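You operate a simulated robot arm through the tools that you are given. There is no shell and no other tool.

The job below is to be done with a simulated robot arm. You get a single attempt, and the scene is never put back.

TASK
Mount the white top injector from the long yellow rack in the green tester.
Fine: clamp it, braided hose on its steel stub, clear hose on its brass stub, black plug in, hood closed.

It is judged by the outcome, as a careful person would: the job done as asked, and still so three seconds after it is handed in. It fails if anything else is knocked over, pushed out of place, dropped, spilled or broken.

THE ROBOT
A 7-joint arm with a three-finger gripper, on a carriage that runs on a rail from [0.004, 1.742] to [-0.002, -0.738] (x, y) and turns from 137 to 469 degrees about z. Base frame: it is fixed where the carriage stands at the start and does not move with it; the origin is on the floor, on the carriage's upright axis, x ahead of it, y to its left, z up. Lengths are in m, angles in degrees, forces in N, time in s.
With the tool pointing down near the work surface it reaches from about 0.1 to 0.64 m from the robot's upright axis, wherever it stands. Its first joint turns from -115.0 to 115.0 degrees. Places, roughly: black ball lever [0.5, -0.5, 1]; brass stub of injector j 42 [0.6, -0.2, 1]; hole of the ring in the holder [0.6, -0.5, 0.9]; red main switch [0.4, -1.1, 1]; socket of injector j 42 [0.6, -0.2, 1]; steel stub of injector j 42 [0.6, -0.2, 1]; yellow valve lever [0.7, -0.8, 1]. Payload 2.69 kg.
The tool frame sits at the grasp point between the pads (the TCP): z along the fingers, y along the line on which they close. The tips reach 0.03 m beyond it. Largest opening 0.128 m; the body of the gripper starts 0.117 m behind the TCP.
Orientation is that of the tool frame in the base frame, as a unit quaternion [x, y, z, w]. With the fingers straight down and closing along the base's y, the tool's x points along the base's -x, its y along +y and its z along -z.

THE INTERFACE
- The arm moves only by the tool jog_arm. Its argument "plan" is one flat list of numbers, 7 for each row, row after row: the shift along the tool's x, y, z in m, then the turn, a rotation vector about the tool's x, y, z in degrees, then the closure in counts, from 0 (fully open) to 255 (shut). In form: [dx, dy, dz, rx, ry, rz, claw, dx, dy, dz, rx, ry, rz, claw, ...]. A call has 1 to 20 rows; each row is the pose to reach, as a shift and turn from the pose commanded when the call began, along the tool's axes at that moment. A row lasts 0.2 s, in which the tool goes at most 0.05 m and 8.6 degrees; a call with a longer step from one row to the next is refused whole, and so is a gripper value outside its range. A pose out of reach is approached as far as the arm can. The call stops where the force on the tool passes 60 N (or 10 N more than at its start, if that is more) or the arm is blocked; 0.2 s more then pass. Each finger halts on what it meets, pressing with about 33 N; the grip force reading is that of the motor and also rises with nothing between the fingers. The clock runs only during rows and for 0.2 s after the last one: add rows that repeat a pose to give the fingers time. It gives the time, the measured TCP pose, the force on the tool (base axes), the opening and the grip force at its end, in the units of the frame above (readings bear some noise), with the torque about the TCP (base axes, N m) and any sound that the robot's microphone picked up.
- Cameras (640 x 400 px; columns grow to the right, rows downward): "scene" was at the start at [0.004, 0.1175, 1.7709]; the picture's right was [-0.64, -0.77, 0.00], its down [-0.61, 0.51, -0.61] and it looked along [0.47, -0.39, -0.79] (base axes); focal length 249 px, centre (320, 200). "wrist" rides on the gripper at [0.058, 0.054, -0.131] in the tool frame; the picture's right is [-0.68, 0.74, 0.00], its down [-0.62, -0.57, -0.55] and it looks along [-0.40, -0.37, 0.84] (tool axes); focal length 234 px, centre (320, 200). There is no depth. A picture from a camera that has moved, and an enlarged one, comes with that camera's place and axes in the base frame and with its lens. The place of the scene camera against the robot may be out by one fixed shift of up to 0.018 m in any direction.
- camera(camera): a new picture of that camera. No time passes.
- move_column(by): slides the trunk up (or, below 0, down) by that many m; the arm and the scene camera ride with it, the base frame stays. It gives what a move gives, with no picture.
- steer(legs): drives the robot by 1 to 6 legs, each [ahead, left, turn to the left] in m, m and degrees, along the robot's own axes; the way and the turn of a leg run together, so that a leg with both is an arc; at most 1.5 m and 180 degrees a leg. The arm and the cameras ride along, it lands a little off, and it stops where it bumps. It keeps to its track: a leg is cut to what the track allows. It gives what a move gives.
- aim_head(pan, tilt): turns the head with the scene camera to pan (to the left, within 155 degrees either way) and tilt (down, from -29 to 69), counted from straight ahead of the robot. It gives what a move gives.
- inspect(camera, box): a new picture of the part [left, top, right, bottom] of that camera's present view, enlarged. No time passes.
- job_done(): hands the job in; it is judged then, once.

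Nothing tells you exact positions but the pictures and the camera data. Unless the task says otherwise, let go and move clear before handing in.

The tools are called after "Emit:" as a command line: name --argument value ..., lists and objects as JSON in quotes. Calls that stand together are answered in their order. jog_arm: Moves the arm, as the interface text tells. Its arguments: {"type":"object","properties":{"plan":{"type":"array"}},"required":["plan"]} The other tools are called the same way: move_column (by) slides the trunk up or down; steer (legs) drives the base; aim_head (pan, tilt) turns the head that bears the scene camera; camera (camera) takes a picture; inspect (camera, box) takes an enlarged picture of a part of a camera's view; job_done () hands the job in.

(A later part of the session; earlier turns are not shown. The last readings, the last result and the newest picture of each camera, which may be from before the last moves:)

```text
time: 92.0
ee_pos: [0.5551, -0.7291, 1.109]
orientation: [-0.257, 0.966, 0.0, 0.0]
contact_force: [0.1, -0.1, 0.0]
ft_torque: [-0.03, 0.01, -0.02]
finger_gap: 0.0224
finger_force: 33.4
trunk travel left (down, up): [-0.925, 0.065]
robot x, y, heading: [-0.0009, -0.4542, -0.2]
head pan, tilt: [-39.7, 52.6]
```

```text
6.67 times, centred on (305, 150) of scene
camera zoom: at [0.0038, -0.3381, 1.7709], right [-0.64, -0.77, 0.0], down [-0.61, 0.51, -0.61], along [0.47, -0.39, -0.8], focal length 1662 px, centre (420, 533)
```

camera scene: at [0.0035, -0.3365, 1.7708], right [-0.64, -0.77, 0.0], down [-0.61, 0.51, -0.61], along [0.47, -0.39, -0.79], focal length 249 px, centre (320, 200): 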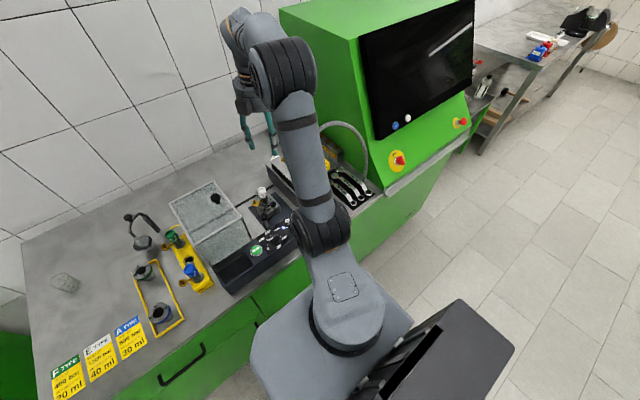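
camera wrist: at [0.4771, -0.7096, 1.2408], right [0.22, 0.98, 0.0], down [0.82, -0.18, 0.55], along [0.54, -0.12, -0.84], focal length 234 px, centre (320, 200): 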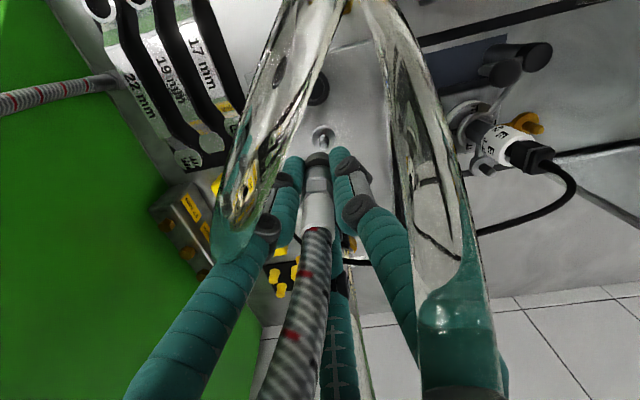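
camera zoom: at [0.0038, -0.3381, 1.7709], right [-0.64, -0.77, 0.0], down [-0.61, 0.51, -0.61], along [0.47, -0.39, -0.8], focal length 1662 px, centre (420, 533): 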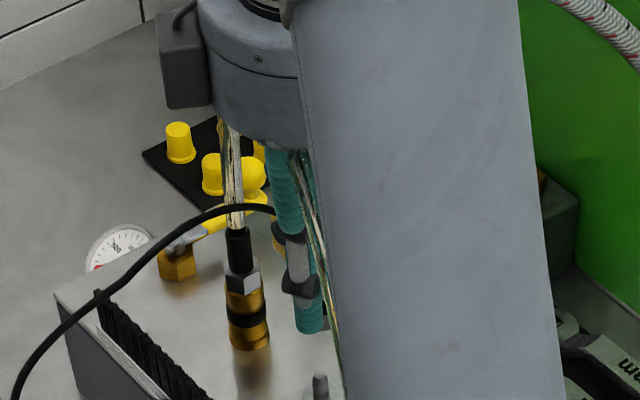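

The connector came off cleanly and its stub with dish and pin is visible, so the injector's stub should accept it the same way. I carry it over the injector's steel stub.

Emit:
jog_arm --plan '[0, 0, -0.03, 0, 0, 0, 255, -0.0161, 0.0114, -0.03, 0, 0, 0, 255, -0.0403, 0.0285, -0.03, 0, 0, 0, 255, -0.0726, 0.0513, -0.03, 0, 0, 0, 255, -0.1049, 0.0741, -0.03, 0, 0, 0, 255, -0.1371, 0.0969, -0.03, 0, 0, 0, 255, -0.1532, 0.1083, -0.03, 0, 0, 0, 255, -0.1613, 0.114, -0.03, 0, 0, 0, 255, -0.1613, 0.114, -0.03, 0, 0, 0, 255]'

Emit:
inspect --camera "wrist" --box '[250, 60, 390, 200]'

Emit:
camera --camera "wrist"

Emit:
inspect --camera "scene" --box '[225, 140, 305, 220]'

```text
time: 94.0
ee_pos: [0.636, -0.5478, 1.1401]
orientation: [-0.258, 0.966, 0.0, 0.0]
contact_force: [-0.5, 0.3, -0.3]
ft_torque: [0.0, -0.01, 0.01]
finger_gap: 0.0226
finger_force: 32.8
trunk travel left (down, up): [-0.925, 0.065]
robot x, y, heading: [-0.0027, -0.4537, 0.1]
head pan, tilt: [-39.7, 52.6]
```

```text
2.86 times, centred on (320, 130) of wrist
camera zoom: at [0.5591, -0.5289, 1.2715], right [0.22, 0.98, 0.0], down [0.82, -0.18, 0.55], along [0.54, -0.12, -0.84], focal length 669 px, centre (320, 400)
```

zoom: 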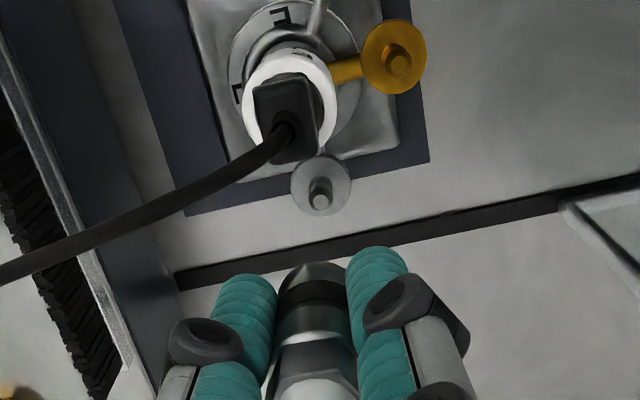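

```text
taken
camera wrist: at [0.5591, -0.5289, 1.2715], right [0.22, 0.98, 0.0], down [0.82, -0.18, 0.55], along [0.54, -0.12, -0.84], focal length 234 px, centre (320, 200)
```

wrist: 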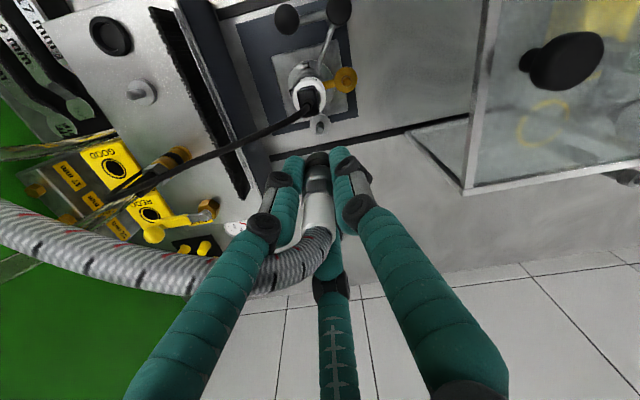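

```text
5.00 times, centred on (265, 180) of scene
camera zoom: at [0.0034, -0.3381, 1.7709], right [-0.64, -0.77, 0.0], down [-0.61, 0.51, -0.61], along [0.47, -0.39, -0.8], focal length 1247 px, centre (595, 300)
```

zoom: 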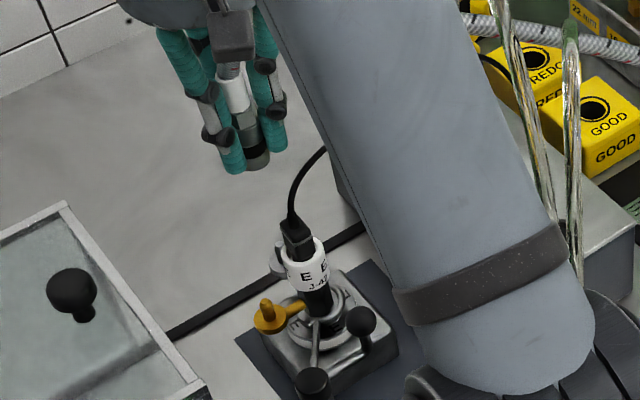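

The steel stub lies almost exactly under the tool axis. I correct a millimetre and lower until the connector is just above the pin.

Emit:
jog_arm --plan '[-0.0013, 0.0006, 0.02, 0, 0, 0, 255, -0.0013, 0.0006, 0.04, 0, 0, 0, 255, -0.0013, 0.0006, 0.058, 0, 0, 0, 255, -0.0013, 0.0006, 0.068, 0, 0, 0, 255, -0.0013, 0.0006, 0.068, 0, 0, 0, 255]'

Emit:
inspect --camera "wrist" --box '[280, 100, 360, 190]'

Emit:
inspect --camera "scene" --box '[245, 160, 285, 200]'

```text
time: 95.2
ee_pos: [0.6392, -0.5464, 1.0726]
orientation: [-0.258, 0.966, 0.0, -0.001]
contact_force: [-0.2, 0.0, -0.1]
ft_torque: [-0.02, -0.01, -0.03]
finger_gap: 0.0227
finger_force: 33.2
trunk travel left (down, up): [-0.925, 0.065]
robot x, y, heading: [-0.0027, -0.4598, -0.3]
head pan, tilt: [-39.7, 52.6]
```

```text
4.44 times, centred on (320, 145) of wrist
camera zoom: at [0.5604, -0.5281, 1.2031], right [0.22, 0.98, 0.0], down [0.82, -0.18, 0.55], along [0.54, -0.12, -0.84], focal length 1041 px, centre (320, 444)
```

zoom: 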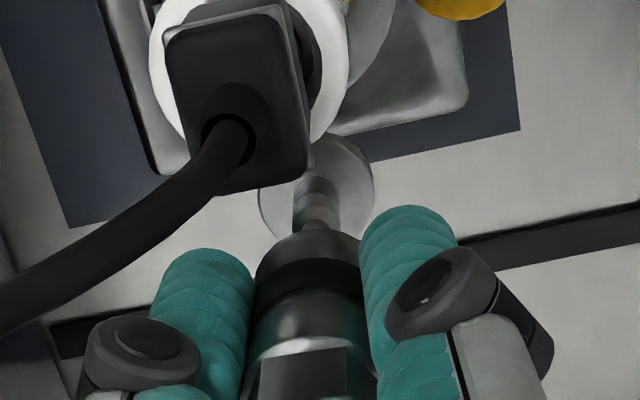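

```text
10.00 times, centred on (265, 180) of scene
camera zoom: at [0.0032, -0.338, 1.7709], right [-0.64, -0.77, 0.0], down [-0.61, 0.51, -0.61], along [0.47, -0.39, -0.79], focal length 2493 px, centre (870, 400)
```

zoom: 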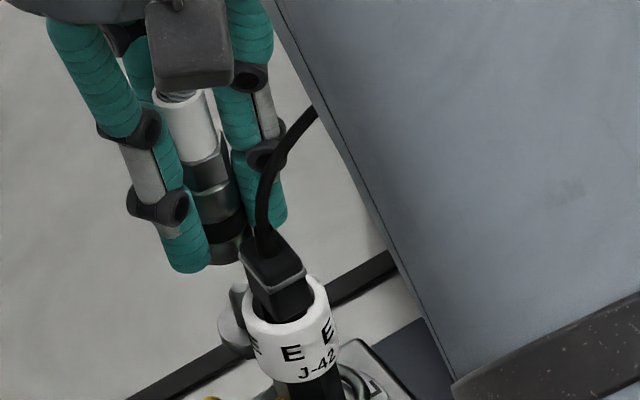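

The connector's mouth is about 2 mm off the pin. I correct and lower to just above it.

Emit:
jog_arm --plan '[-0.0001, 0.0024, 0, 0, 0, 0, 255, -0.0001, 0.0024, 0.005, 0, 0, 0, 255, -0.0001, 0.0024, 0.01, 0, 0, 0, 255, -0.0001, 0.0024, 0.01, 0, 0, 0, 255]'

Emit:
inspect --camera "wrist" --box '[290, 120, 350, 180]'

Emit:
inspect --camera "scene" --box '[248, 170, 278, 200]'

```text
time: 96.2
ee_pos: [0.6377, -0.5442, 1.0618]
orientation: [-0.258, 0.966, 0.0, -0.001]
contact_force: [-0.8, 0.5, -0.7]
ft_torque: [0.02, 0.01, 0.0]
finger_gap: 0.0229
finger_force: 33.1
trunk travel left (down, up): [-0.925, 0.065]
robot x, y, heading: [0.0006, -0.4592, 0.1]
head pan, tilt: [-39.7, 52.6]
```

```text
6.67 times, centred on (320, 150) of wrist
camera zoom: at [0.5594, -0.5264, 1.1934], right [0.22, 0.98, 0.0], down [0.82, -0.18, 0.55], along [0.54, -0.12, -0.84], focal length 1561 px, centre (320, 533)
```

zoom: 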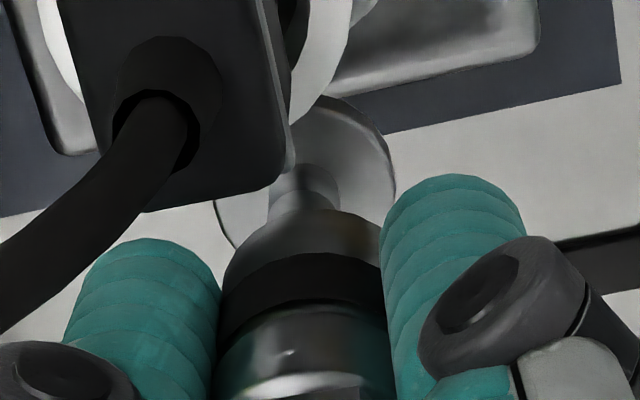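

```text
13.33 times, centred on (263, 185) of scene
camera zoom: at [0.0033, -0.338, 1.7709], right [-0.64, -0.77, 0.0], down [-0.61, 0.51, -0.61], along [0.47, -0.39, -0.79], focal length 3324 px, centre (1080, 400)
```

zoom: 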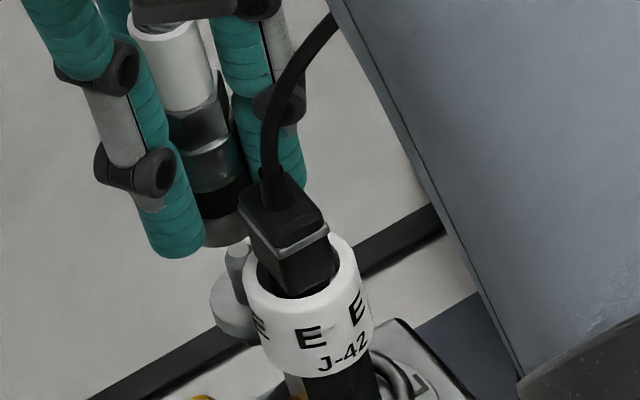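

The views suggest the connector should move 2 mm toward -x. I correct and go down slowly, checking for contact.

Emit:
jog_arm --plan '[0.0019, 0.0007, 0, 0, 0, 0, 255, 0.0019, 0.0007, 0.002, 0, 0, 0, 255, 0.0019, 0.0007, 0.004, 0, 0, 0, 255, 0.0019, 0.0007, 0.006, 0, 0, 0, 255, 0.0019, 0.0007, 0.008, 0, 0, 0, 255, 0.0019, 0.0007, 0.008, 0, 0, 0, 255]'

Emit:
inspect --camera "wrist" --box '[290, 120, 350, 180]'

Emit:
inspect --camera "scene" --box '[248, 170, 278, 200]'

```text
time: 97.5
ee_pos: [0.6359, -0.5449, 1.054]
orientation: [-0.258, 0.966, 0.0, 0.0]
contact_force: [-0.1, 0.0, -0.2]
ft_torque: [-0.01, -0.01, -0.01]
finger_gap: 0.0225
finger_force: 33.0
trunk travel left (down, up): [-0.925, 0.065]
robot x, y, heading: [0.0012, -0.4567, -0.2]
head pan, tilt: [-39.7, 52.6]
```

```text
6.67 times, centred on (320, 150) of wrist
camera zoom: at [0.5582, -0.5269, 1.1851], right [0.22, 0.98, 0.0], down [0.82, -0.18, 0.55], along [0.54, -0.12, -0.84], focal length 1561 px, centre (320, 533)
```

zoom: 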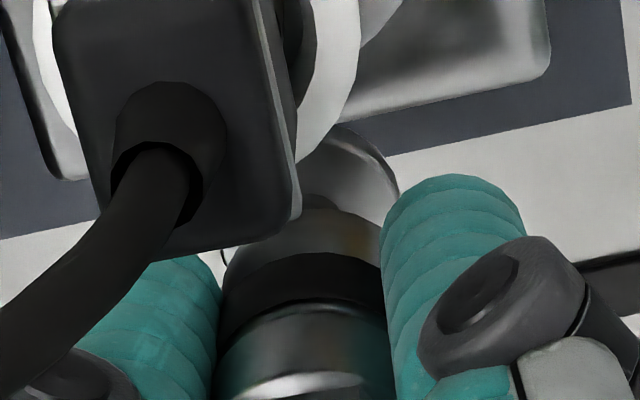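

```text
13.33 times, centred on (263, 185) of scene
camera zoom: at [0.0034, -0.338, 1.7709], right [-0.64, -0.77, 0.0], down [-0.61, 0.51, -0.61], along [0.47, -0.39, -0.79], focal length 3324 px, centre (1080, 400)
```

zoom: 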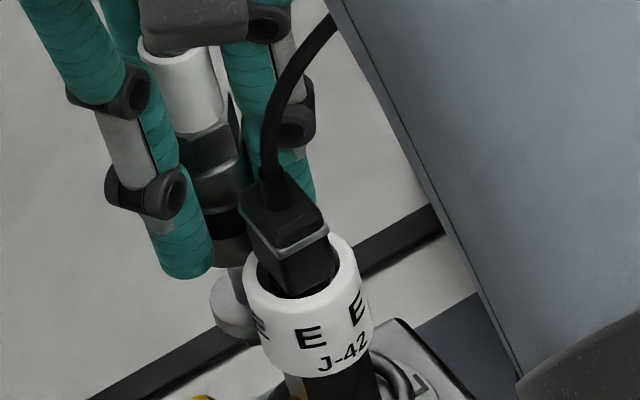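

The pin is now directly beneath the connector with no contact force. I continue down.

Emit:
jog_arm --plan '[0, 0, 0.002, 0, 0, 0, 255, 0, 0, 0.004, 0, 0, 0, 255, 0, 0, 0.006, 0, 0, 0, 255, 0, 0, 0.008, 0, 0, 0, 255, 0, 0, 0.008, 0, 0, 0, 255]'

Emit:
inspect --camera "wrist" --box '[290, 120, 350, 180]'

Emit:
inspect --camera "scene" --box '[248, 170, 278, 200]'

```text
time: 98.8
ee_pos: [0.6362, -0.5437, 1.0468]
orientation: [-0.258, 0.966, 0.0, 0.0]
contact_force: [-0.6, 0.8, -0.5]
ft_torque: [0.02, 0.01, 0.02]
finger_gap: 0.0227
finger_force: 33.2
trunk travel left (down, up): [-0.925, 0.065]
robot x, y, heading: [-0.003, -0.456, -0.2]
head pan, tilt: [-39.7, 52.6]
```

```text
6.67 times, centred on (320, 150) of wrist
camera zoom: at [0.558, -0.5263, 1.1777], right [0.22, 0.98, 0.0], down [0.82, -0.18, 0.55], along [0.54, -0.12, -0.84], focal length 1561 px, centre (320, 533)
```

zoom: 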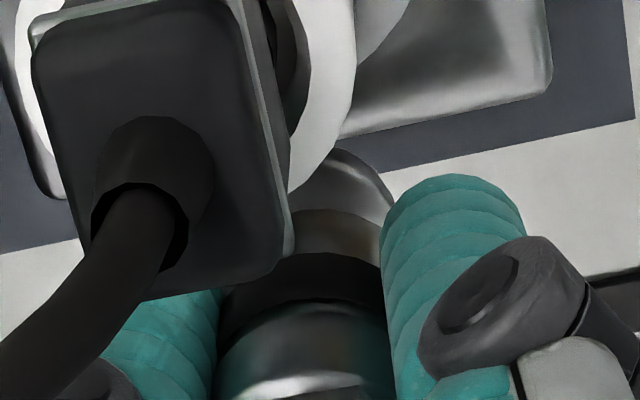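

```text
13.33 times, centred on (263, 185) of scene
camera zoom: at [0.0034, -0.338, 1.7709], right [-0.64, -0.77, 0.0], down [-0.61, 0.51, -0.61], along [0.47, -0.39, -0.79], focal length 3324 px, centre (1080, 400)
```

zoom: 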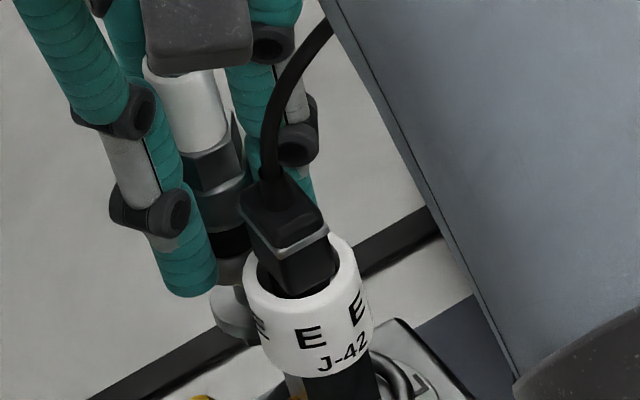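

Still no contact force and the connector is sliding over the pin. I keep going down toward the dish.

Emit:
jog_arm --plan '[0, 0, 0.002, 0, 0, 0, 255, 0, 0, 0.004, 0, 0, 0, 255, 0, 0, 0.006, 0, 0, 0, 255, 0, 0, 0.008, 0, 0, 0, 255, 0, 0, 0.008, 0, 0, 0, 255]'

Emit:
inspect --camera "scene" --box '[248, 170, 278, 200]'

Emit:
inspect --camera "wrist" --box '[290, 120, 350, 180]'

```text
time: 100.0
ee_pos: [0.6364, -0.5447, 1.0383]
orientation: [-0.258, 0.966, -0.001, -0.001]
contact_force: [0.0, -0.2, -1.1]
ft_torque: [0.04, 0.01, -0.01]
finger_gap: 0.0227
finger_force: 33.8
trunk travel left (down, up): [-0.925, 0.065]
robot x, y, heading: [-0.0007, -0.4575, -0.0]
head pan, tilt: [-39.7, 52.6]
```

```text
13.33 times, centred on (263, 185) of scene
camera zoom: at [0.0034, -0.338, 1.7709], right [-0.64, -0.77, 0.0], down [-0.61, 0.51, -0.61], along [0.47, -0.39, -0.79], focal length 3324 px, centre (1080, 400)
```

zoom: 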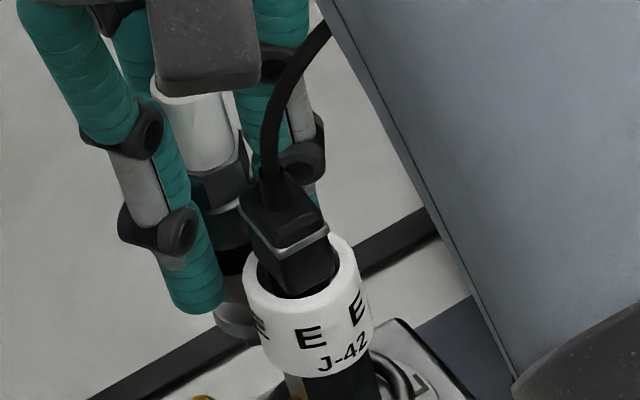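

```text
6.67 times, centred on (320, 150) of wrist
camera zoom: at [0.558, -0.5267, 1.1696], right [0.22, 0.98, 0.0], down [0.82, -0.18, 0.55], along [0.54, -0.12, -0.84], focal length 1561 px, centre (320, 533)
```

zoom: 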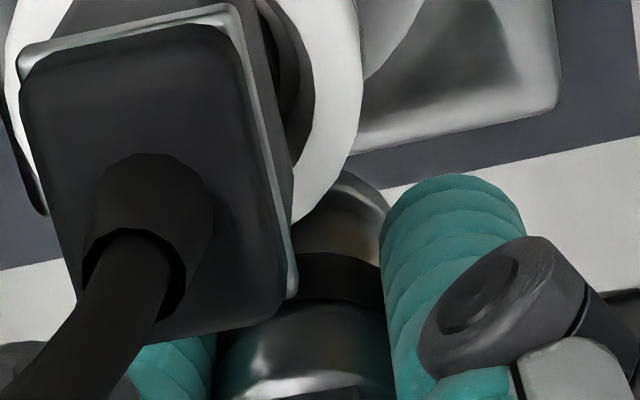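

The connector's end is almost on the dish. I continue in 1.5 mm steps until contact.

Emit:
jog_arm --plan '[0, 0, 0.0015, 0, 0, 0, 255, 0, 0, 0.003, 0, 0, 0, 255, 0, 0, 0.0045, 0, 0, 0, 255, 0, 0, 0.006, 0, 0, 0, 255, 0, 0, 0.006, 0, 0, 0, 255]'

Emit:
inspect --camera "scene" --box '[248, 170, 278, 200]'

```text
time: 101.2
ee_pos: [0.6349, -0.544, 1.0315]
orientation: [-0.258, 0.966, 0.0, 0.0]
contact_force: [0.0, -0.3, -1.3]
ft_torque: [-0.04, 0.01, -0.01]
finger_gap: 0.0228
finger_force: 33.5
trunk travel left (down, up): [-0.925, 0.065]
robot x, y, heading: [-0.0011, -0.4531, -0.1]
head pan, tilt: [-39.7, 52.6]
```

```text
13.33 times, centred on (263, 185) of scene
camera zoom: at [0.0034, -0.338, 1.7709], right [-0.64, -0.77, 0.0], down [-0.61, 0.51, -0.61], along [0.47, -0.39, -0.79], focal length 3324 px, centre (1080, 400)
```

zoom: 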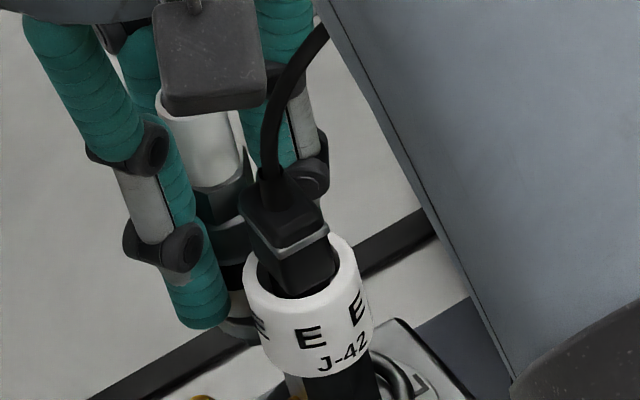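

Still sliding freely. I keep lowering in small steps.

Emit:
jog_arm --plan '[0, 0, 0.0015, 0, 0, 0, 255, 0, 0, 0.003, 0, 0, 0, 255, 0, 0, 0.0045, 0, 0, 0, 255, 0, 0, 0.006, 0, 0, 0, 255, 0, 0, 0.006, 0, 0, 0, 255]'

Emit:
inspect --camera "scene" --box '[248, 170, 278, 200]'

Emit:
inspect --camera "wrist" --box '[280, 120, 360, 200]'

```text
time: 102.3
ee_pos: [0.6351, -0.5445, 1.0274]
orientation: [-0.258, 0.966, -0.001, 0.001]
contact_force: [0.3, -0.5, 3.5]
ft_torque: [0.0, -0.01, -0.02]
finger_gap: 0.023
finger_force: 32.6
trunk travel left (down, up): [-0.925, 0.065]
robot x, y, heading: [0.0009, -0.4582, -0.1]
head pan, tilt: [-39.7, 52.6]
```

```text
13.33 times, centred on (263, 185) of scene
camera zoom: at [0.0027, -0.3379, 1.7709], right [-0.64, -0.77, 0.0], down [-0.61, 0.51, -0.61], along [0.47, -0.39, -0.79], focal length 3324 px, centre (1080, 400)
```

zoom: 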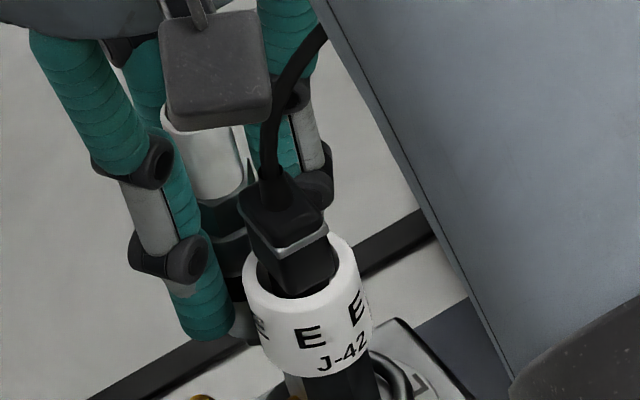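

```text
5.00 times, centred on (320, 160) of wrist
camera zoom: at [0.5572, -0.5267, 1.1577], right [0.22, 0.98, 0.0], down [0.81, -0.18, 0.55], along [0.54, -0.12, -0.84], focal length 1171 px, centre (320, 400)
```

zoom: 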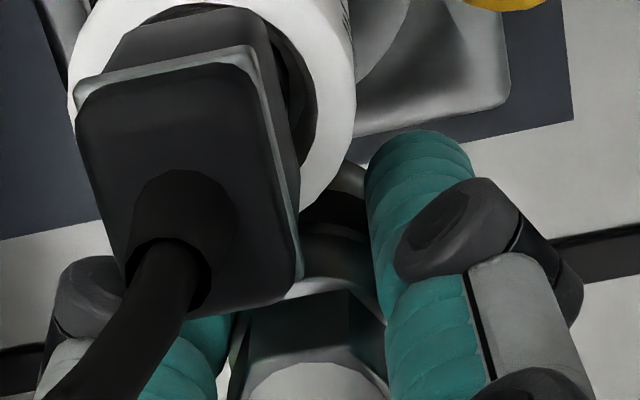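

First contact: +3.5 N with the connector down on the dish. I press a little more to seat it firmly.

Emit:
jog_arm --plan '[0, 0, 0.001, 0, 0, 0, 255, 0, 0, 0.002, 0, 0, 0, 255, 0, 0, 0.002, 0, 0, 0, 255]'

Emit:
inspect --camera "scene" --box '[240, 170, 280, 210]'

```text
time: 103.2
ee_pos: [0.6353, -0.5454, 1.0264]
orientation: [-0.258, 0.966, 0.0, 0.002]
contact_force: [0.1, -0.1, 11.8]
ft_torque: [-0.03, -0.09, -0.03]
finger_gap: 0.0226
finger_force: 33.3
trunk travel left (down, up): [-0.925, 0.065]
robot x, y, heading: [0.0022, -0.455, -0.1]
head pan, tilt: [-39.7, 52.6]
```

```text
10.00 times, centred on (260, 190) of scene
camera zoom: at [0.0013, -0.3377, 1.771], right [-0.64, -0.77, 0.0], down [-0.61, 0.51, -0.61], along [0.47, -0.39, -0.79], focal length 2493 px, centre (920, 300)
```

zoom: 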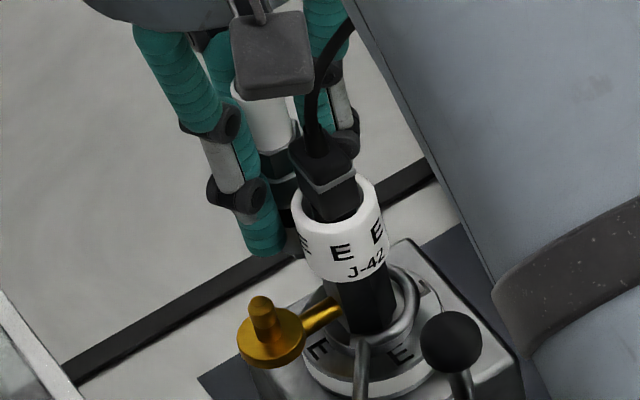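

It's firmly stopped. I give one more gentle push, then release and rise to look.

Emit:
jog_arm --plan '[0, 0, 0.0015, 0, 0, 0, 255, 0, 0, 0.0015, 0, 0, 0, 255, 0, 0, 0, 0, 0, 0, 255, 0, 0, 0, 0, 0, 0, 225, 0, 0, 0, 0, 0, 0, 190, 0, 0, 0, 0, 0, 0, 180, 0, 0, 0, 0, 0, 0, 180]'

Emit:
jog_arm --plan '[0, 0, -0.01, 0, 0, 0, 180, 0, 0, -0.03, 0, 0, 0, 180, 0, 0, -0.06, 0, 0, 0, 180, 0, 0, -0.1, 0, 0, 0, 180, 0, 0, -0.13, 0, 0, 0, 180, 0, 0, -0.13, 0, 0, 0, 180]'

Emit:
camera --camera "wrist"

Emit:
inspect --camera "wrist" --box '[260, 60, 380, 180]'

Emit:
inspect --camera "scene" --box '[235, 160, 285, 210]'

```text
time: 104.8
ee_pos: [0.6356, -0.5448, 1.0237]
orientation: [-0.257, 0.966, 0.001, 0.0]
contact_force: [-0.2, -0.2, 0.2]
ft_torque: [-0.02, -0.03, 0.01]
finger_gap: 0.0377
finger_force: 0.0
trunk travel left (down, up): [-0.925, 0.065]
robot x, y, heading: [0.0019, -0.4527, -0.1]
head pan, tilt: [-39.7, 52.6]
```

```text
time: 106.2
ee_pos: [0.6364, -0.546, 1.1541]
orientation: [-0.258, 0.966, 0.0, 0.0]
contact_force: [0.1, 0.9, -0.7]
ft_torque: [0.0, -0.05, -0.01]
finger_gap: 0.0375
finger_force: 0.1
trunk travel left (down, up): [-0.925, 0.065]
robot x, y, heading: [-0.004, -0.4542, 0.0]
head pan, tilt: [-39.7, 52.6]
```

```text
taken
camera wrist: at [0.558, -0.5274, 1.2859], right [0.22, 0.98, 0.0], down [0.82, -0.18, 0.55], along [0.54, -0.12, -0.84], focal length 234 px, centre (320, 200)
```

wrist: 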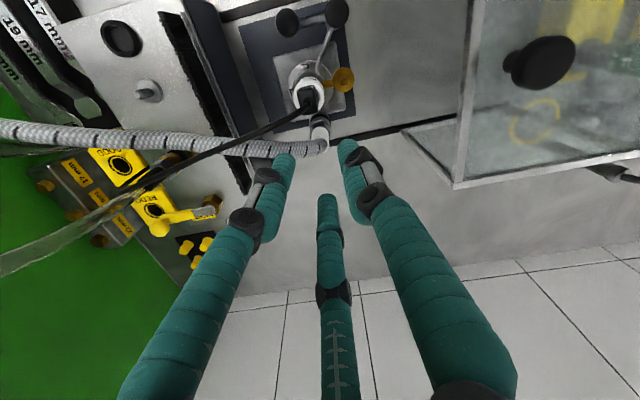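

```text
3.33 times, centred on (320, 120) of wrist
camera zoom: at [0.558, -0.5274, 1.2859], right [0.22, 0.98, 0.0], down [0.82, -0.18, 0.55], along [0.54, -0.12, -0.84], focal length 781 px, centre (320, 467)
```

zoom: 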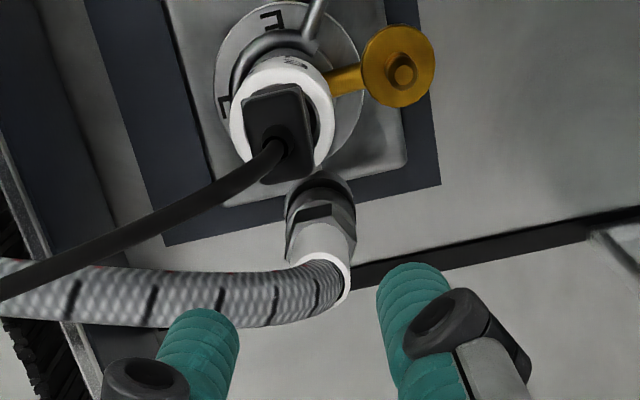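

```text
8.00 times, centred on (260, 185) of scene
camera zoom: at [0.0037, -0.3381, 1.7709], right [-0.64, -0.77, 0.0], down [-0.61, 0.51, -0.61], along [0.47, -0.39, -0.8], focal length 1994 px, centre (800, 320)
```

zoom: 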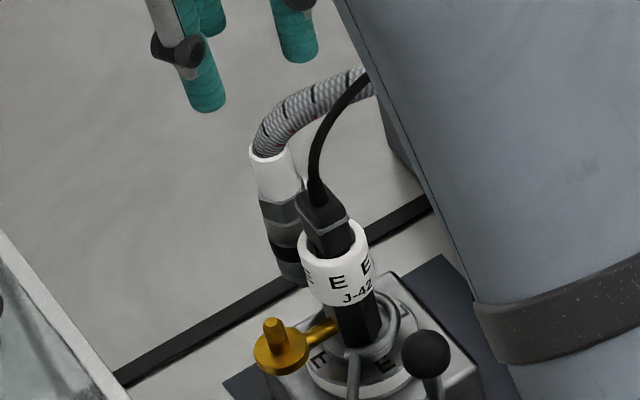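

The braided connector is seated upright on the steel stub. Now for the clear hose: I rotate the wrist 30° and move over its parked connector.

Emit:
jog_arm --plan '[0, 0, -0.03, 0, 0, 0, 150, 0.018, -0.031, -0.03, 0, 0, 7.5, 140, 0.038, -0.065, -0.03, 0, 0, 15, 140, 0.058, -0.1, -0.03, 0, 0, 22.5, 140, 0.077, -0.133, -0.03, 0, 0, 30, 140, 0.0915, -0.1585, -0.03, 0, 0, 30, 140, 0.0915, -0.1585, -0.03, 0, 0, 30, 140]'

Emit:
camera --camera "wrist"

Emit:
inspect --camera "wrist" --box '[270, 60, 370, 160]'

Emit:
inspect --camera "scene" --box '[265, 125, 315, 175]'

```text
time: 107.8
ee_pos: [0.6355, -0.7272, 1.1832]
orientation: [0.002, 1.0, 0.0, 0.0]
contact_force: [0.3, -0.5, -0.1]
ft_torque: [-0.06, -0.03, -0.02]
finger_gap: 0.058
finger_force: 0.1
trunk travel left (down, up): [-0.925, 0.065]
robot x, y, heading: [-0.0014, -0.4557, -0.1]
head pan, tilt: [-39.7, 52.6]
```

```text
taken
camera wrist: at [0.5752, -0.673, 1.3143], right [0.68, 0.73, 0.0], down [0.61, -0.57, 0.55], along [0.4, -0.37, -0.84], focal length 234 px, centre (320, 200)
```

wrist: 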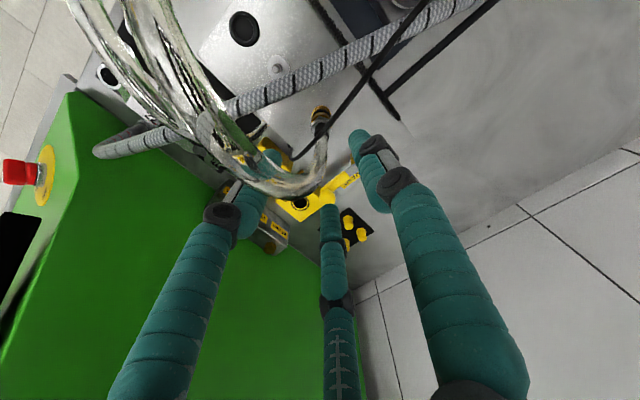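

```text
4.00 times, centred on (320, 110) of wrist
camera zoom: at [0.5752, -0.673, 1.3143], right [0.68, 0.73, 0.0], down [0.61, -0.57, 0.55], along [0.4, -0.37, -0.84], focal length 937 px, centre (320, 560)
```

zoom: 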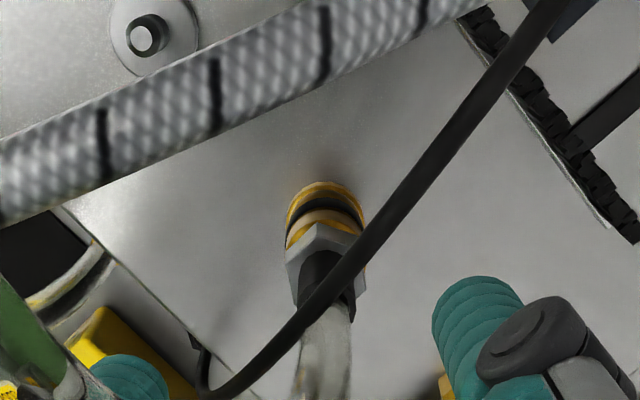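

```text
8.00 times, centred on (290, 150) of scene
camera zoom: at [0.0033, -0.3369, 1.7708], right [-0.64, -0.77, 0.0], down [-0.61, 0.51, -0.61], along [0.47, -0.39, -0.79], focal length 1994 px, centre (560, 600)
```

zoom: 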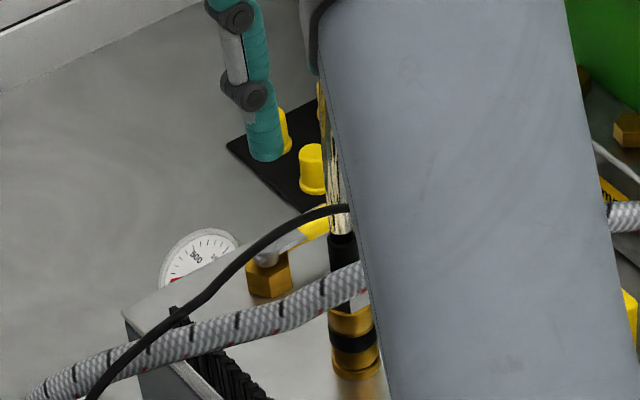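

The clear connector is upright, about 3 mm toward +y from the tool axis. I correct and descend around it.

Emit:
jog_arm --plan '[0, 0.0033, 0.035, 0, 0, 0, 140, 0, 0.0033, 0.07, 0, 0, 0, 140, 0, 0.0033, 0.1, 0, 0, 0, 140, 0, 0.0033, 0.125, 0, 0, 0, 140, 0, 0.0033, 0.144, 0, 0, 0, 140, 0, 0.0033, 0.144, 0, 0, 0, 140]'

Emit:
inspect --camera "wrist" --box '[260, 90, 380, 210]'

```text
time: 109.2
ee_pos: [0.637, -0.7241, 1.0395]
orientation: [0.0, 1.0, 0.0, 0.001]
contact_force: [-0.7, -1.6, 0.1]
ft_torque: [0.03, -0.02, -0.01]
finger_gap: 0.0579
finger_force: 0.1
trunk travel left (down, up): [-0.925, 0.065]
robot x, y, heading: [0.0018, -0.4553, 0.1]
head pan, tilt: [-39.7, 52.6]
```

```text
3.33 times, centred on (320, 150) of wrist
camera zoom: at [0.5772, -0.6698, 1.1717], right [0.68, 0.74, 0.0], down [0.61, -0.57, 0.55], along [0.4, -0.37, -0.84], focal length 781 px, centre (320, 367)
```

zoom: 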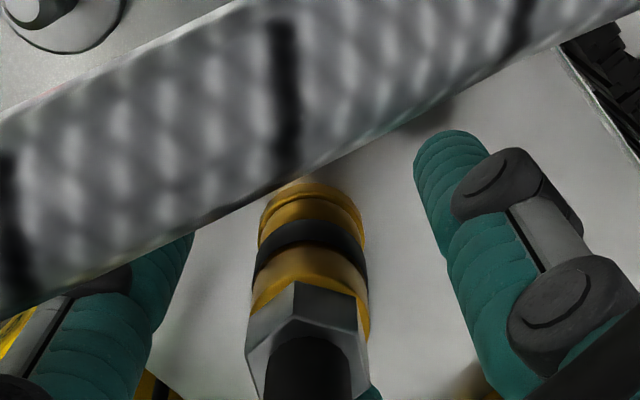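

The clear connector is centred between the fingers. I close on it.

Emit:
jog_arm --plan '[0, 0, 0, 0, 0, 0, 170, 0, 0, 0, 0, 0, 0, 190, 0, 0, 0, 0, 0, 0, 205, 0, 0, 0, 0, 0, 0, 255, 0, 0, 0, 0, 0, 0, 255, 0, 0, 0, 0, 0, 0, 255]'

Emit:
inspect --camera "wrist" --box '[260, 90, 380, 210]'

```text
time: 110.5
ee_pos: [0.6353, -0.7236, 1.0409]
orientation: [0.0, 1.0, 0.0, 0.0]
contact_force: [-5.6, 0.3, -0.9]
ft_torque: [0.11, 0.09, 0.07]
finger_gap: 0.0233
finger_force: 33.0
trunk travel left (down, up): [-0.925, 0.065]
robot x, y, heading: [-0.0016, -0.4543, -0.0]
head pan, tilt: [-39.7, 52.6]
```

```text
3.33 times, centred on (320, 150) of wrist
camera zoom: at [0.5762, -0.6701, 1.1719], right [0.68, 0.73, 0.0], down [0.61, -0.57, 0.55], along [0.4, -0.37, -0.84], focal length 781 px, centre (320, 367)
```

zoom: 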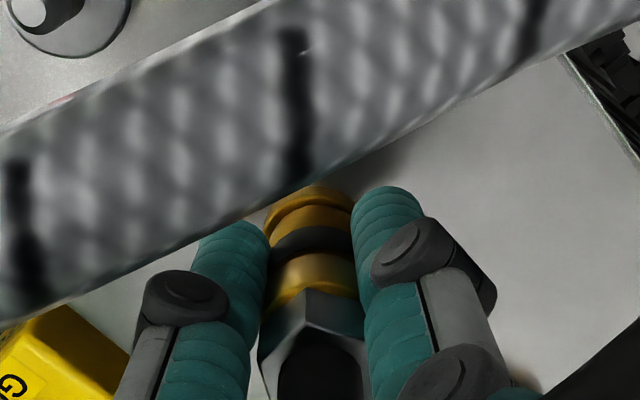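

The clear connector is gripped. I lift it straight up off its stub.

Emit:
jog_arm --plan '[0, 0, -0.004, 0, 0, 0, 255, 0, 0, -0.01, 0, 0, 0, 255, 0, 0, -0.02, 0, 0, 0, 255, 0, 0, -0.035, 0, 0, 0, 255, 0, 0, -0.055, 0, 0, 0, 255, 0, 0, -0.08, 0, 0, 0, 255, 0, 0, -0.11, 0, 0, 0, 255, 0, 0, -0.11, 0, 0, 0, 255]'

Emit:
inspect --camera "wrist" --box '[260, 90, 380, 210]'

Emit:
camera --camera "scene"

```text
time: 112.3
ee_pos: [0.6355, -0.7248, 1.15]
orientation: [0.001, 1.0, 0.0, 0.0]
contact_force: [0.4, -0.3, -1.1]
ft_torque: [-0.03, 0.03, 0.01]
finger_gap: 0.0229
finger_force: 32.9
trunk travel left (down, up): [-0.925, 0.065]
robot x, y, heading: [0.0011, -0.4573, -0.1]
head pan, tilt: [-39.7, 52.6]
```

```text
3.33 times, centred on (320, 150) of wrist
camera zoom: at [0.5775, -0.6705, 1.282], right [0.68, 0.74, 0.0], down [0.61, -0.57, 0.55], along [0.4, -0.37, -0.84], focal length 781 px, centre (320, 367)
```

zoom: 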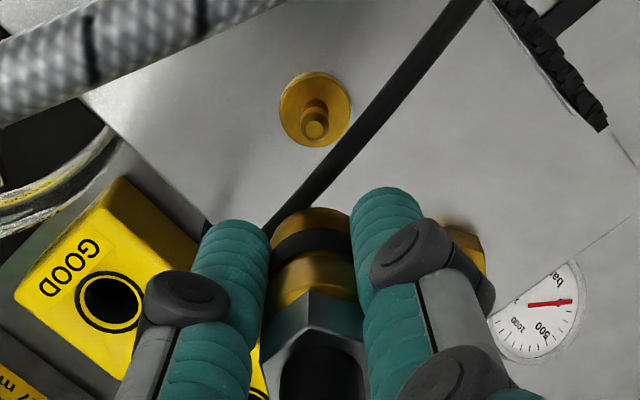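

```text
taken
camera scene: at [0.0041, -0.3382, 1.7709], right [-0.64, -0.77, 0.0], down [-0.61, 0.51, -0.61], along [0.47, -0.39, -0.8], focal length 249 px, centre (320, 200)
```

scene: 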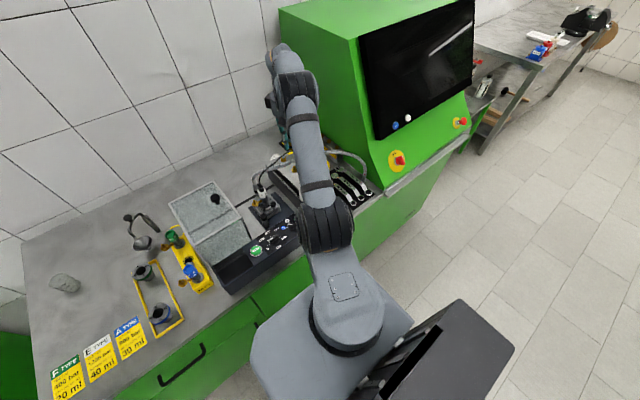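

The clear connector is free. I carry it over the other parts to above the brass stub.

Emit:
jog_arm --plan '[0.005, 0.02, -0.01, 0, 0, 0, 255, 0.0115, 0.062, -0.01, 0, 0, 0, 255, 0.0195, 0.105, -0.01, 0, 0, 0, 255, 0.0275, 0.148, -0.01, 0, 0, 0, 255, 0.0355, 0.19, -0.01, 0, 0, 0, 255, 0.039, 0.21, -0.01, 0, 0, 0, 255, 0.0405, 0.219, -0.005, 0, 0, 0, 255, 0.0405, 0.219, 0.0, 0, 0, 0, 255, 0.0405, 0.219, 0.0, 0, 0, 0, 255]'

Emit:
inspect --camera "wrist" --box '[250, 60, 390, 200]'

Emit:
inspect --camera "scene" --box '[225, 140, 305, 220]'

```text
time: 114.3
ee_pos: [0.5964, -0.5067, 1.1509]
orientation: [0.001, 1.0, 0.0, -0.001]
contact_force: [0.2, -0.7, -1.0]
ft_torque: [0.02, 0.0, 0.0]
finger_gap: 0.0225
finger_force: 32.7
trunk travel left (down, up): [-0.925, 0.065]
robot x, y, heading: [0.0006, -0.4517, -0.3]
head pan, tilt: [-39.7, 52.6]
```

```text
2.86 times, centred on (320, 130) of wrist
camera zoom: at [0.5362, -0.4515, 1.282], right [0.68, 0.73, 0.0], down [0.61, -0.57, 0.55], along [0.4, -0.37, -0.84], focal length 669 px, centre (320, 400)
```

zoom: 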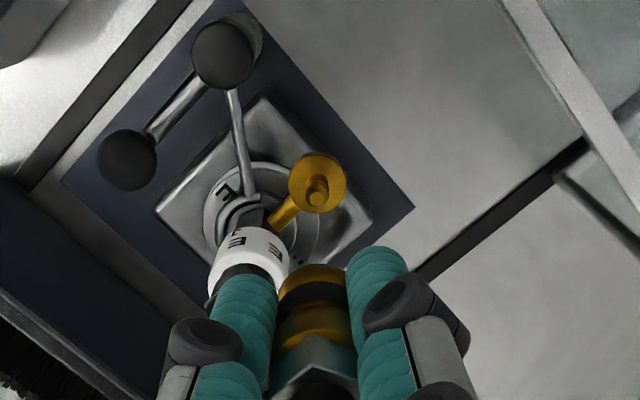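

```text
5.00 times, centred on (265, 180) of scene
camera zoom: at [0.0033, -0.3379, 1.7709], right [-0.64, -0.77, 0.0], down [-0.61, 0.51, -0.61], along [0.47, -0.39, -0.79], focal length 1247 px, centre (595, 300)
```

zoom: 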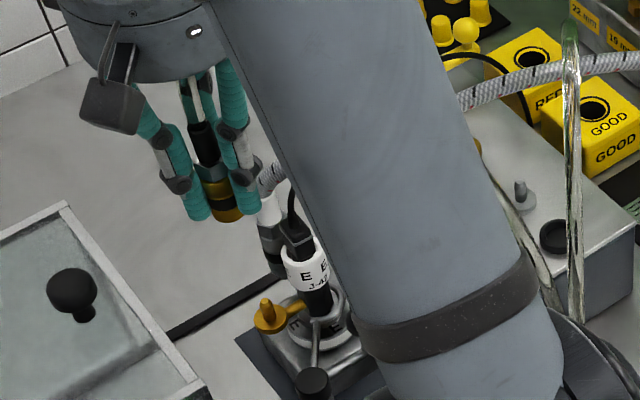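

The brass stub is nearly below. I apply a small correction based on how the last connector sat in the grip, lower part way, and check again.

Emit:
jog_arm --plan '[0.0021, 0.0029, 0.02, 0, 0, 0, 255, 0.0021, 0.0029, 0.045, 0, 0, 0, 255, 0.0021, 0.0029, 0.062, 0, 0, 0, 255, 0.0021, 0.0029, 0.075, 0, 0, 0, 255, 0.0021, 0.0029, 0.075, 0, 0, 0, 255]'

Emit:
inspect --camera "wrist" --box '[290, 110, 350, 170]'

Emit:
inspect --camera "scene" --box '[238, 170, 278, 210]'

```text
time: 115.5
ee_pos: [0.5944, -0.503, 1.0763]
orientation: [0.001, 1.0, 0.0, 0.0]
contact_force: [0.3, -0.7, -0.2]
ft_torque: [0.01, 0.01, 0.0]
finger_gap: 0.0226
finger_force: 32.4
trunk travel left (down, up): [-0.925, 0.065]
robot x, y, heading: [-0.001, -0.4534, -0.1]
head pan, tilt: [-39.7, 52.6]
```

```text
6.67 times, centred on (320, 140) of wrist
camera zoom: at [0.5341, -0.4485, 1.2068], right [0.68, 0.73, 0.0], down [0.61, -0.57, 0.55], along [0.4, -0.37, -0.84], focal length 1561 px, centre (320, 600)
```

zoom: 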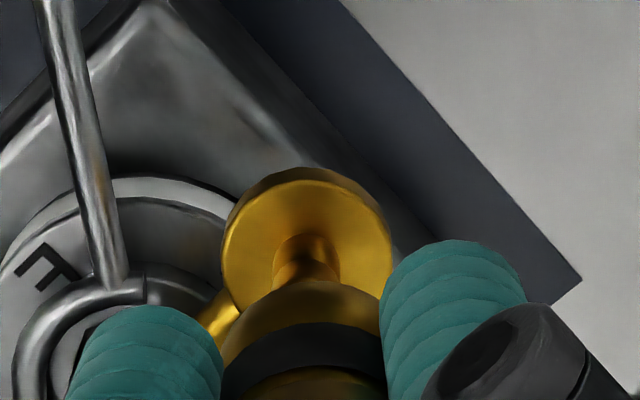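

```text
10.00 times, centred on (258, 190) of scene
camera zoom: at [0.003, -0.338, 1.7709], right [-0.64, -0.77, 0.0], down [-0.61, 0.51, -0.61], along [0.47, -0.39, -0.79], focal length 2493 px, centre (940, 300)
```

zoom: 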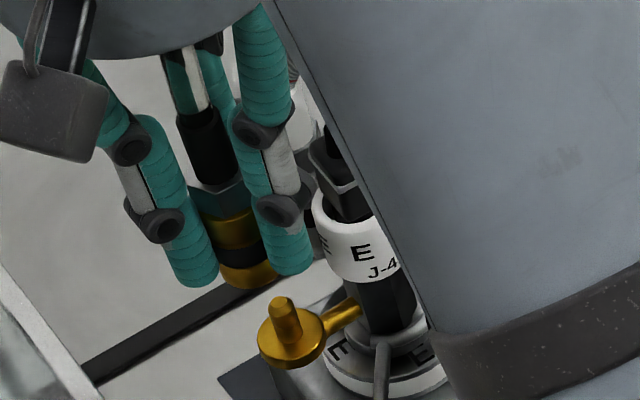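

The two views disagree slightly on the remaining offset, so I zoom in further before going down.

Emit:
inspect --camera "scene" --box '[248, 185, 274, 211]'

Emit:
inspect --camera "wrist" --box '[300, 120, 340, 160]'

```text
15.38 times, centred on (261, 198) of scene
camera zoom: at [0.003, -0.338, 1.7709], right [-0.64, -0.77, 0.0], down [-0.61, 0.51, -0.61], along [0.47, -0.39, -0.79], focal length 3836 px, centre (1228, 231)
```

zoom: 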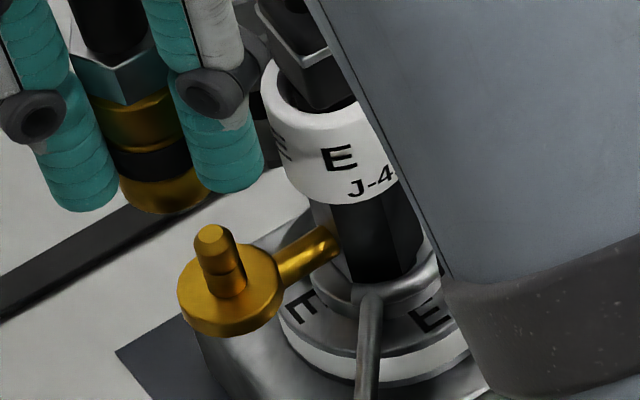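

```text
10.00 times, centred on (320, 140) of wrist
camera zoom: at [0.5341, -0.4485, 1.2068], right [0.68, 0.73, 0.0], down [0.61, -0.57, 0.55], along [0.4, -0.37, -0.84], focal length 2342 px, centre (320, 800)
```

zoom: 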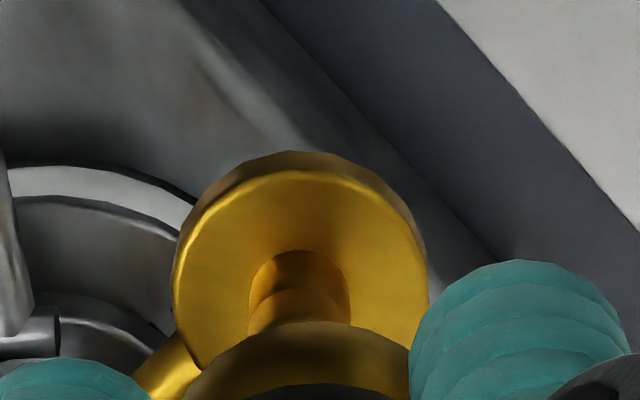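

Combining both views, the connector needs about 4 mm toward -y. I apply that, drop 1 cm and check again.

Emit:
jog_arm --plan '[0, -0.004, 0, 0, 0, 0, 255, 0, -0.004, 0.006, 0, 0, 0, 255, 0, -0.004, 0.012, 0, 0, 0, 255, 0, -0.004, 0.012, 0, 0, 0, 255]'

Emit:
inspect --camera "scene" --box '[248, 185, 274, 211]'

Emit:
inspect --camera "wrist" --box '[295, 120, 345, 170]'

```text
time: 116.5
ee_pos: [0.5928, -0.506, 1.063]
orientation: [0.002, 1.0, 0.0, 0.0]
contact_force: [0.5, -0.2, -0.7]
ft_torque: [-0.03, 0.0, 0.01]
finger_gap: 0.0228
finger_force: 33.3
trunk travel left (down, up): [-0.925, 0.065]
robot x, y, heading: [0.0004, -0.4545, 0.1]
head pan, tilt: [-39.7, 52.6]
```

```text
15.38 times, centred on (261, 198) of scene
camera zoom: at [0.0032, -0.338, 1.7709], right [-0.64, -0.77, 0.0], down [-0.61, 0.51, -0.61], along [0.47, -0.39, -0.79], focal length 3836 px, centre (1228, 231)
```

zoom: 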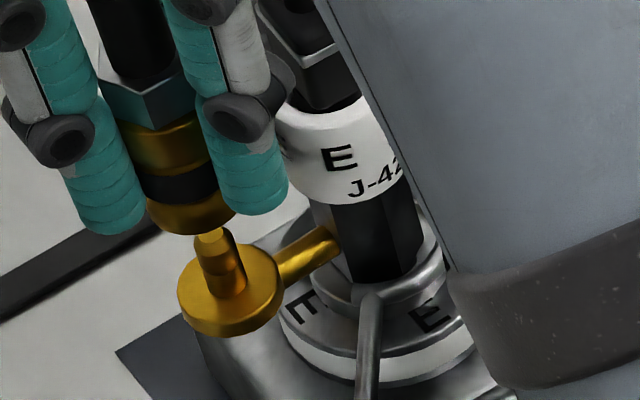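

```text
8.00 times, centred on (320, 145) of wrist
camera zoom: at [0.5344, -0.4527, 1.1945], right [0.68, 0.73, 0.0], down [0.61, -0.57, 0.55], along [0.4, -0.37, -0.84], focal length 1873 px, centre (320, 640)
```

zoom: 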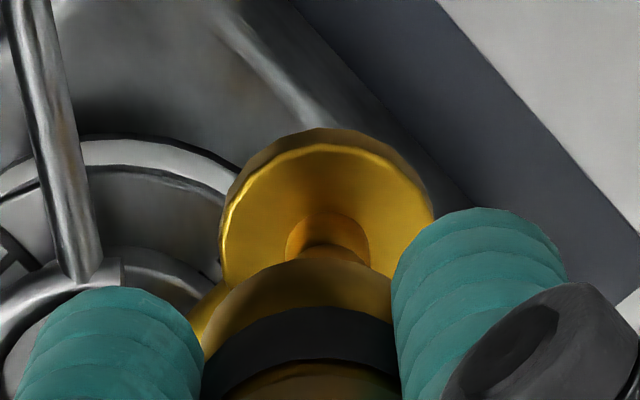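

Now both views agree to about a millimetre. I lower it onto the brass stub, watching the force.

Emit:
jog_arm --plan '[0, 0, 0.003, 0, 0, 0, 255, 0, 0, 0.006, 0, 0, 0, 255, 0, 0, 0.009, 0, 0, 0, 255, 0, 0, 0.012, 0, 0, 0, 255, 0, 0, 0.015, 0, 0, 0, 255, 0, 0, 0.018, 0, 0, 0, 255, 0, 0, 0.018, 0, 0, 0, 255]'

Emit:
inspect --camera "scene" --box '[248, 185, 274, 211]'

Emit:
inspect --camera "wrist" --box '[295, 120, 345, 170]'

```text
time: 118.2
ee_pos: [0.5925, -0.5079, 1.0443]
orientation: [0.0, 1.0, 0.0, 0.0]
contact_force: [0.0, 0.2, -1.0]
ft_torque: [-0.01, 0.01, 0.0]
finger_gap: 0.0227
finger_force: 32.9
trunk travel left (down, up): [-0.925, 0.065]
robot x, y, heading: [-0.0008, -0.4549, -0.1]
head pan, tilt: [-39.7, 52.6]
```

```text
15.38 times, centred on (261, 198) of scene
camera zoom: at [0.0033, -0.338, 1.7709], right [-0.64, -0.77, 0.0], down [-0.61, 0.51, -0.61], along [0.47, -0.39, -0.79], focal length 3836 px, centre (1228, 231)
```

zoom: 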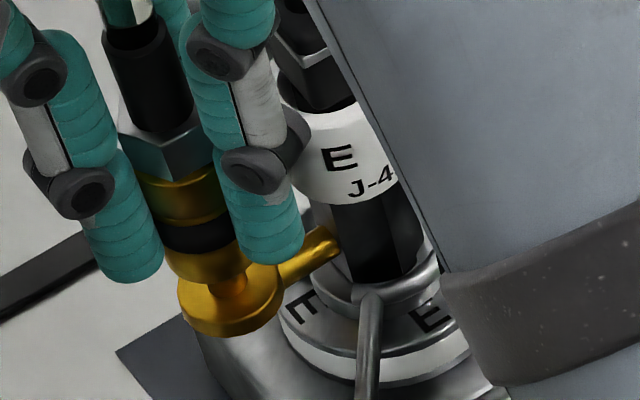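

```text
8.00 times, centred on (320, 145) of wrist
camera zoom: at [0.5338, -0.4525, 1.1758], right [0.68, 0.73, 0.0], down [0.61, -0.57, 0.55], along [0.4, -0.37, -0.84], focal length 1873 px, centre (320, 640)
```

zoom: 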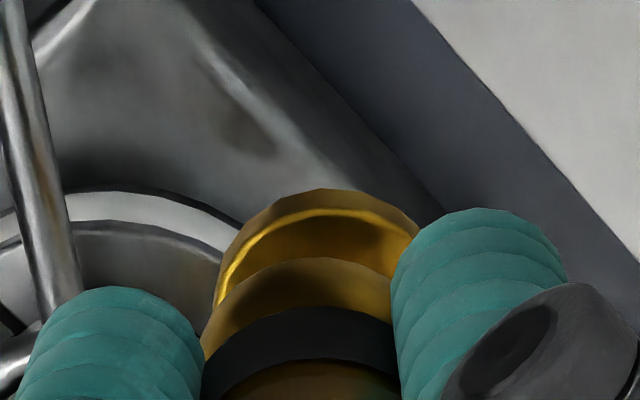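

The connector slides over the brass pin freely. I continue down to the dish.

Emit:
jog_arm --plan '[0, 0, 0.002, 0, 0, 0, 255, 0, 0, 0.004, 0, 0, 0, 255, 0, 0, 0.006, 0, 0, 0, 255, 0, 0, 0.008, 0, 0, 0, 255, 0, 0, 0.01, 0, 0, 0, 255, 0, 0, 0.012, 0, 0, 0, 255, 0, 0, 0.012, 0, 0, 0, 255]'

Emit:
inspect --camera "scene" --box '[248, 185, 274, 211]'

```text
time: 119.8
ee_pos: [0.5925, -0.5063, 1.0331]
orientation: [0.001, 1.0, 0.0, 0.001]
contact_force: [-0.5, 0.2, -0.7]
ft_torque: [0.0, -0.02, 0.01]
finger_gap: 0.0227
finger_force: 33.1
trunk travel left (down, up): [-0.925, 0.065]
robot x, y, heading: [0.0009, -0.4579, -0.1]
head pan, tilt: [-39.7, 52.6]
```

```text
15.38 times, centred on (261, 198) of scene
camera zoom: at [0.0034, -0.338, 1.7709], right [-0.64, -0.77, 0.0], down [-0.61, 0.51, -0.61], along [0.47, -0.39, -0.79], focal length 3836 px, centre (1228, 231)
```

zoom: 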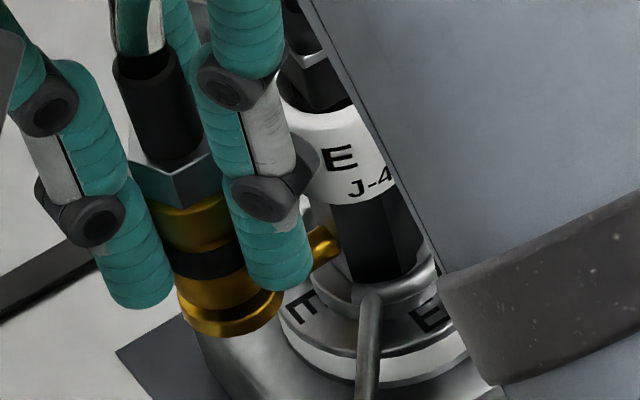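

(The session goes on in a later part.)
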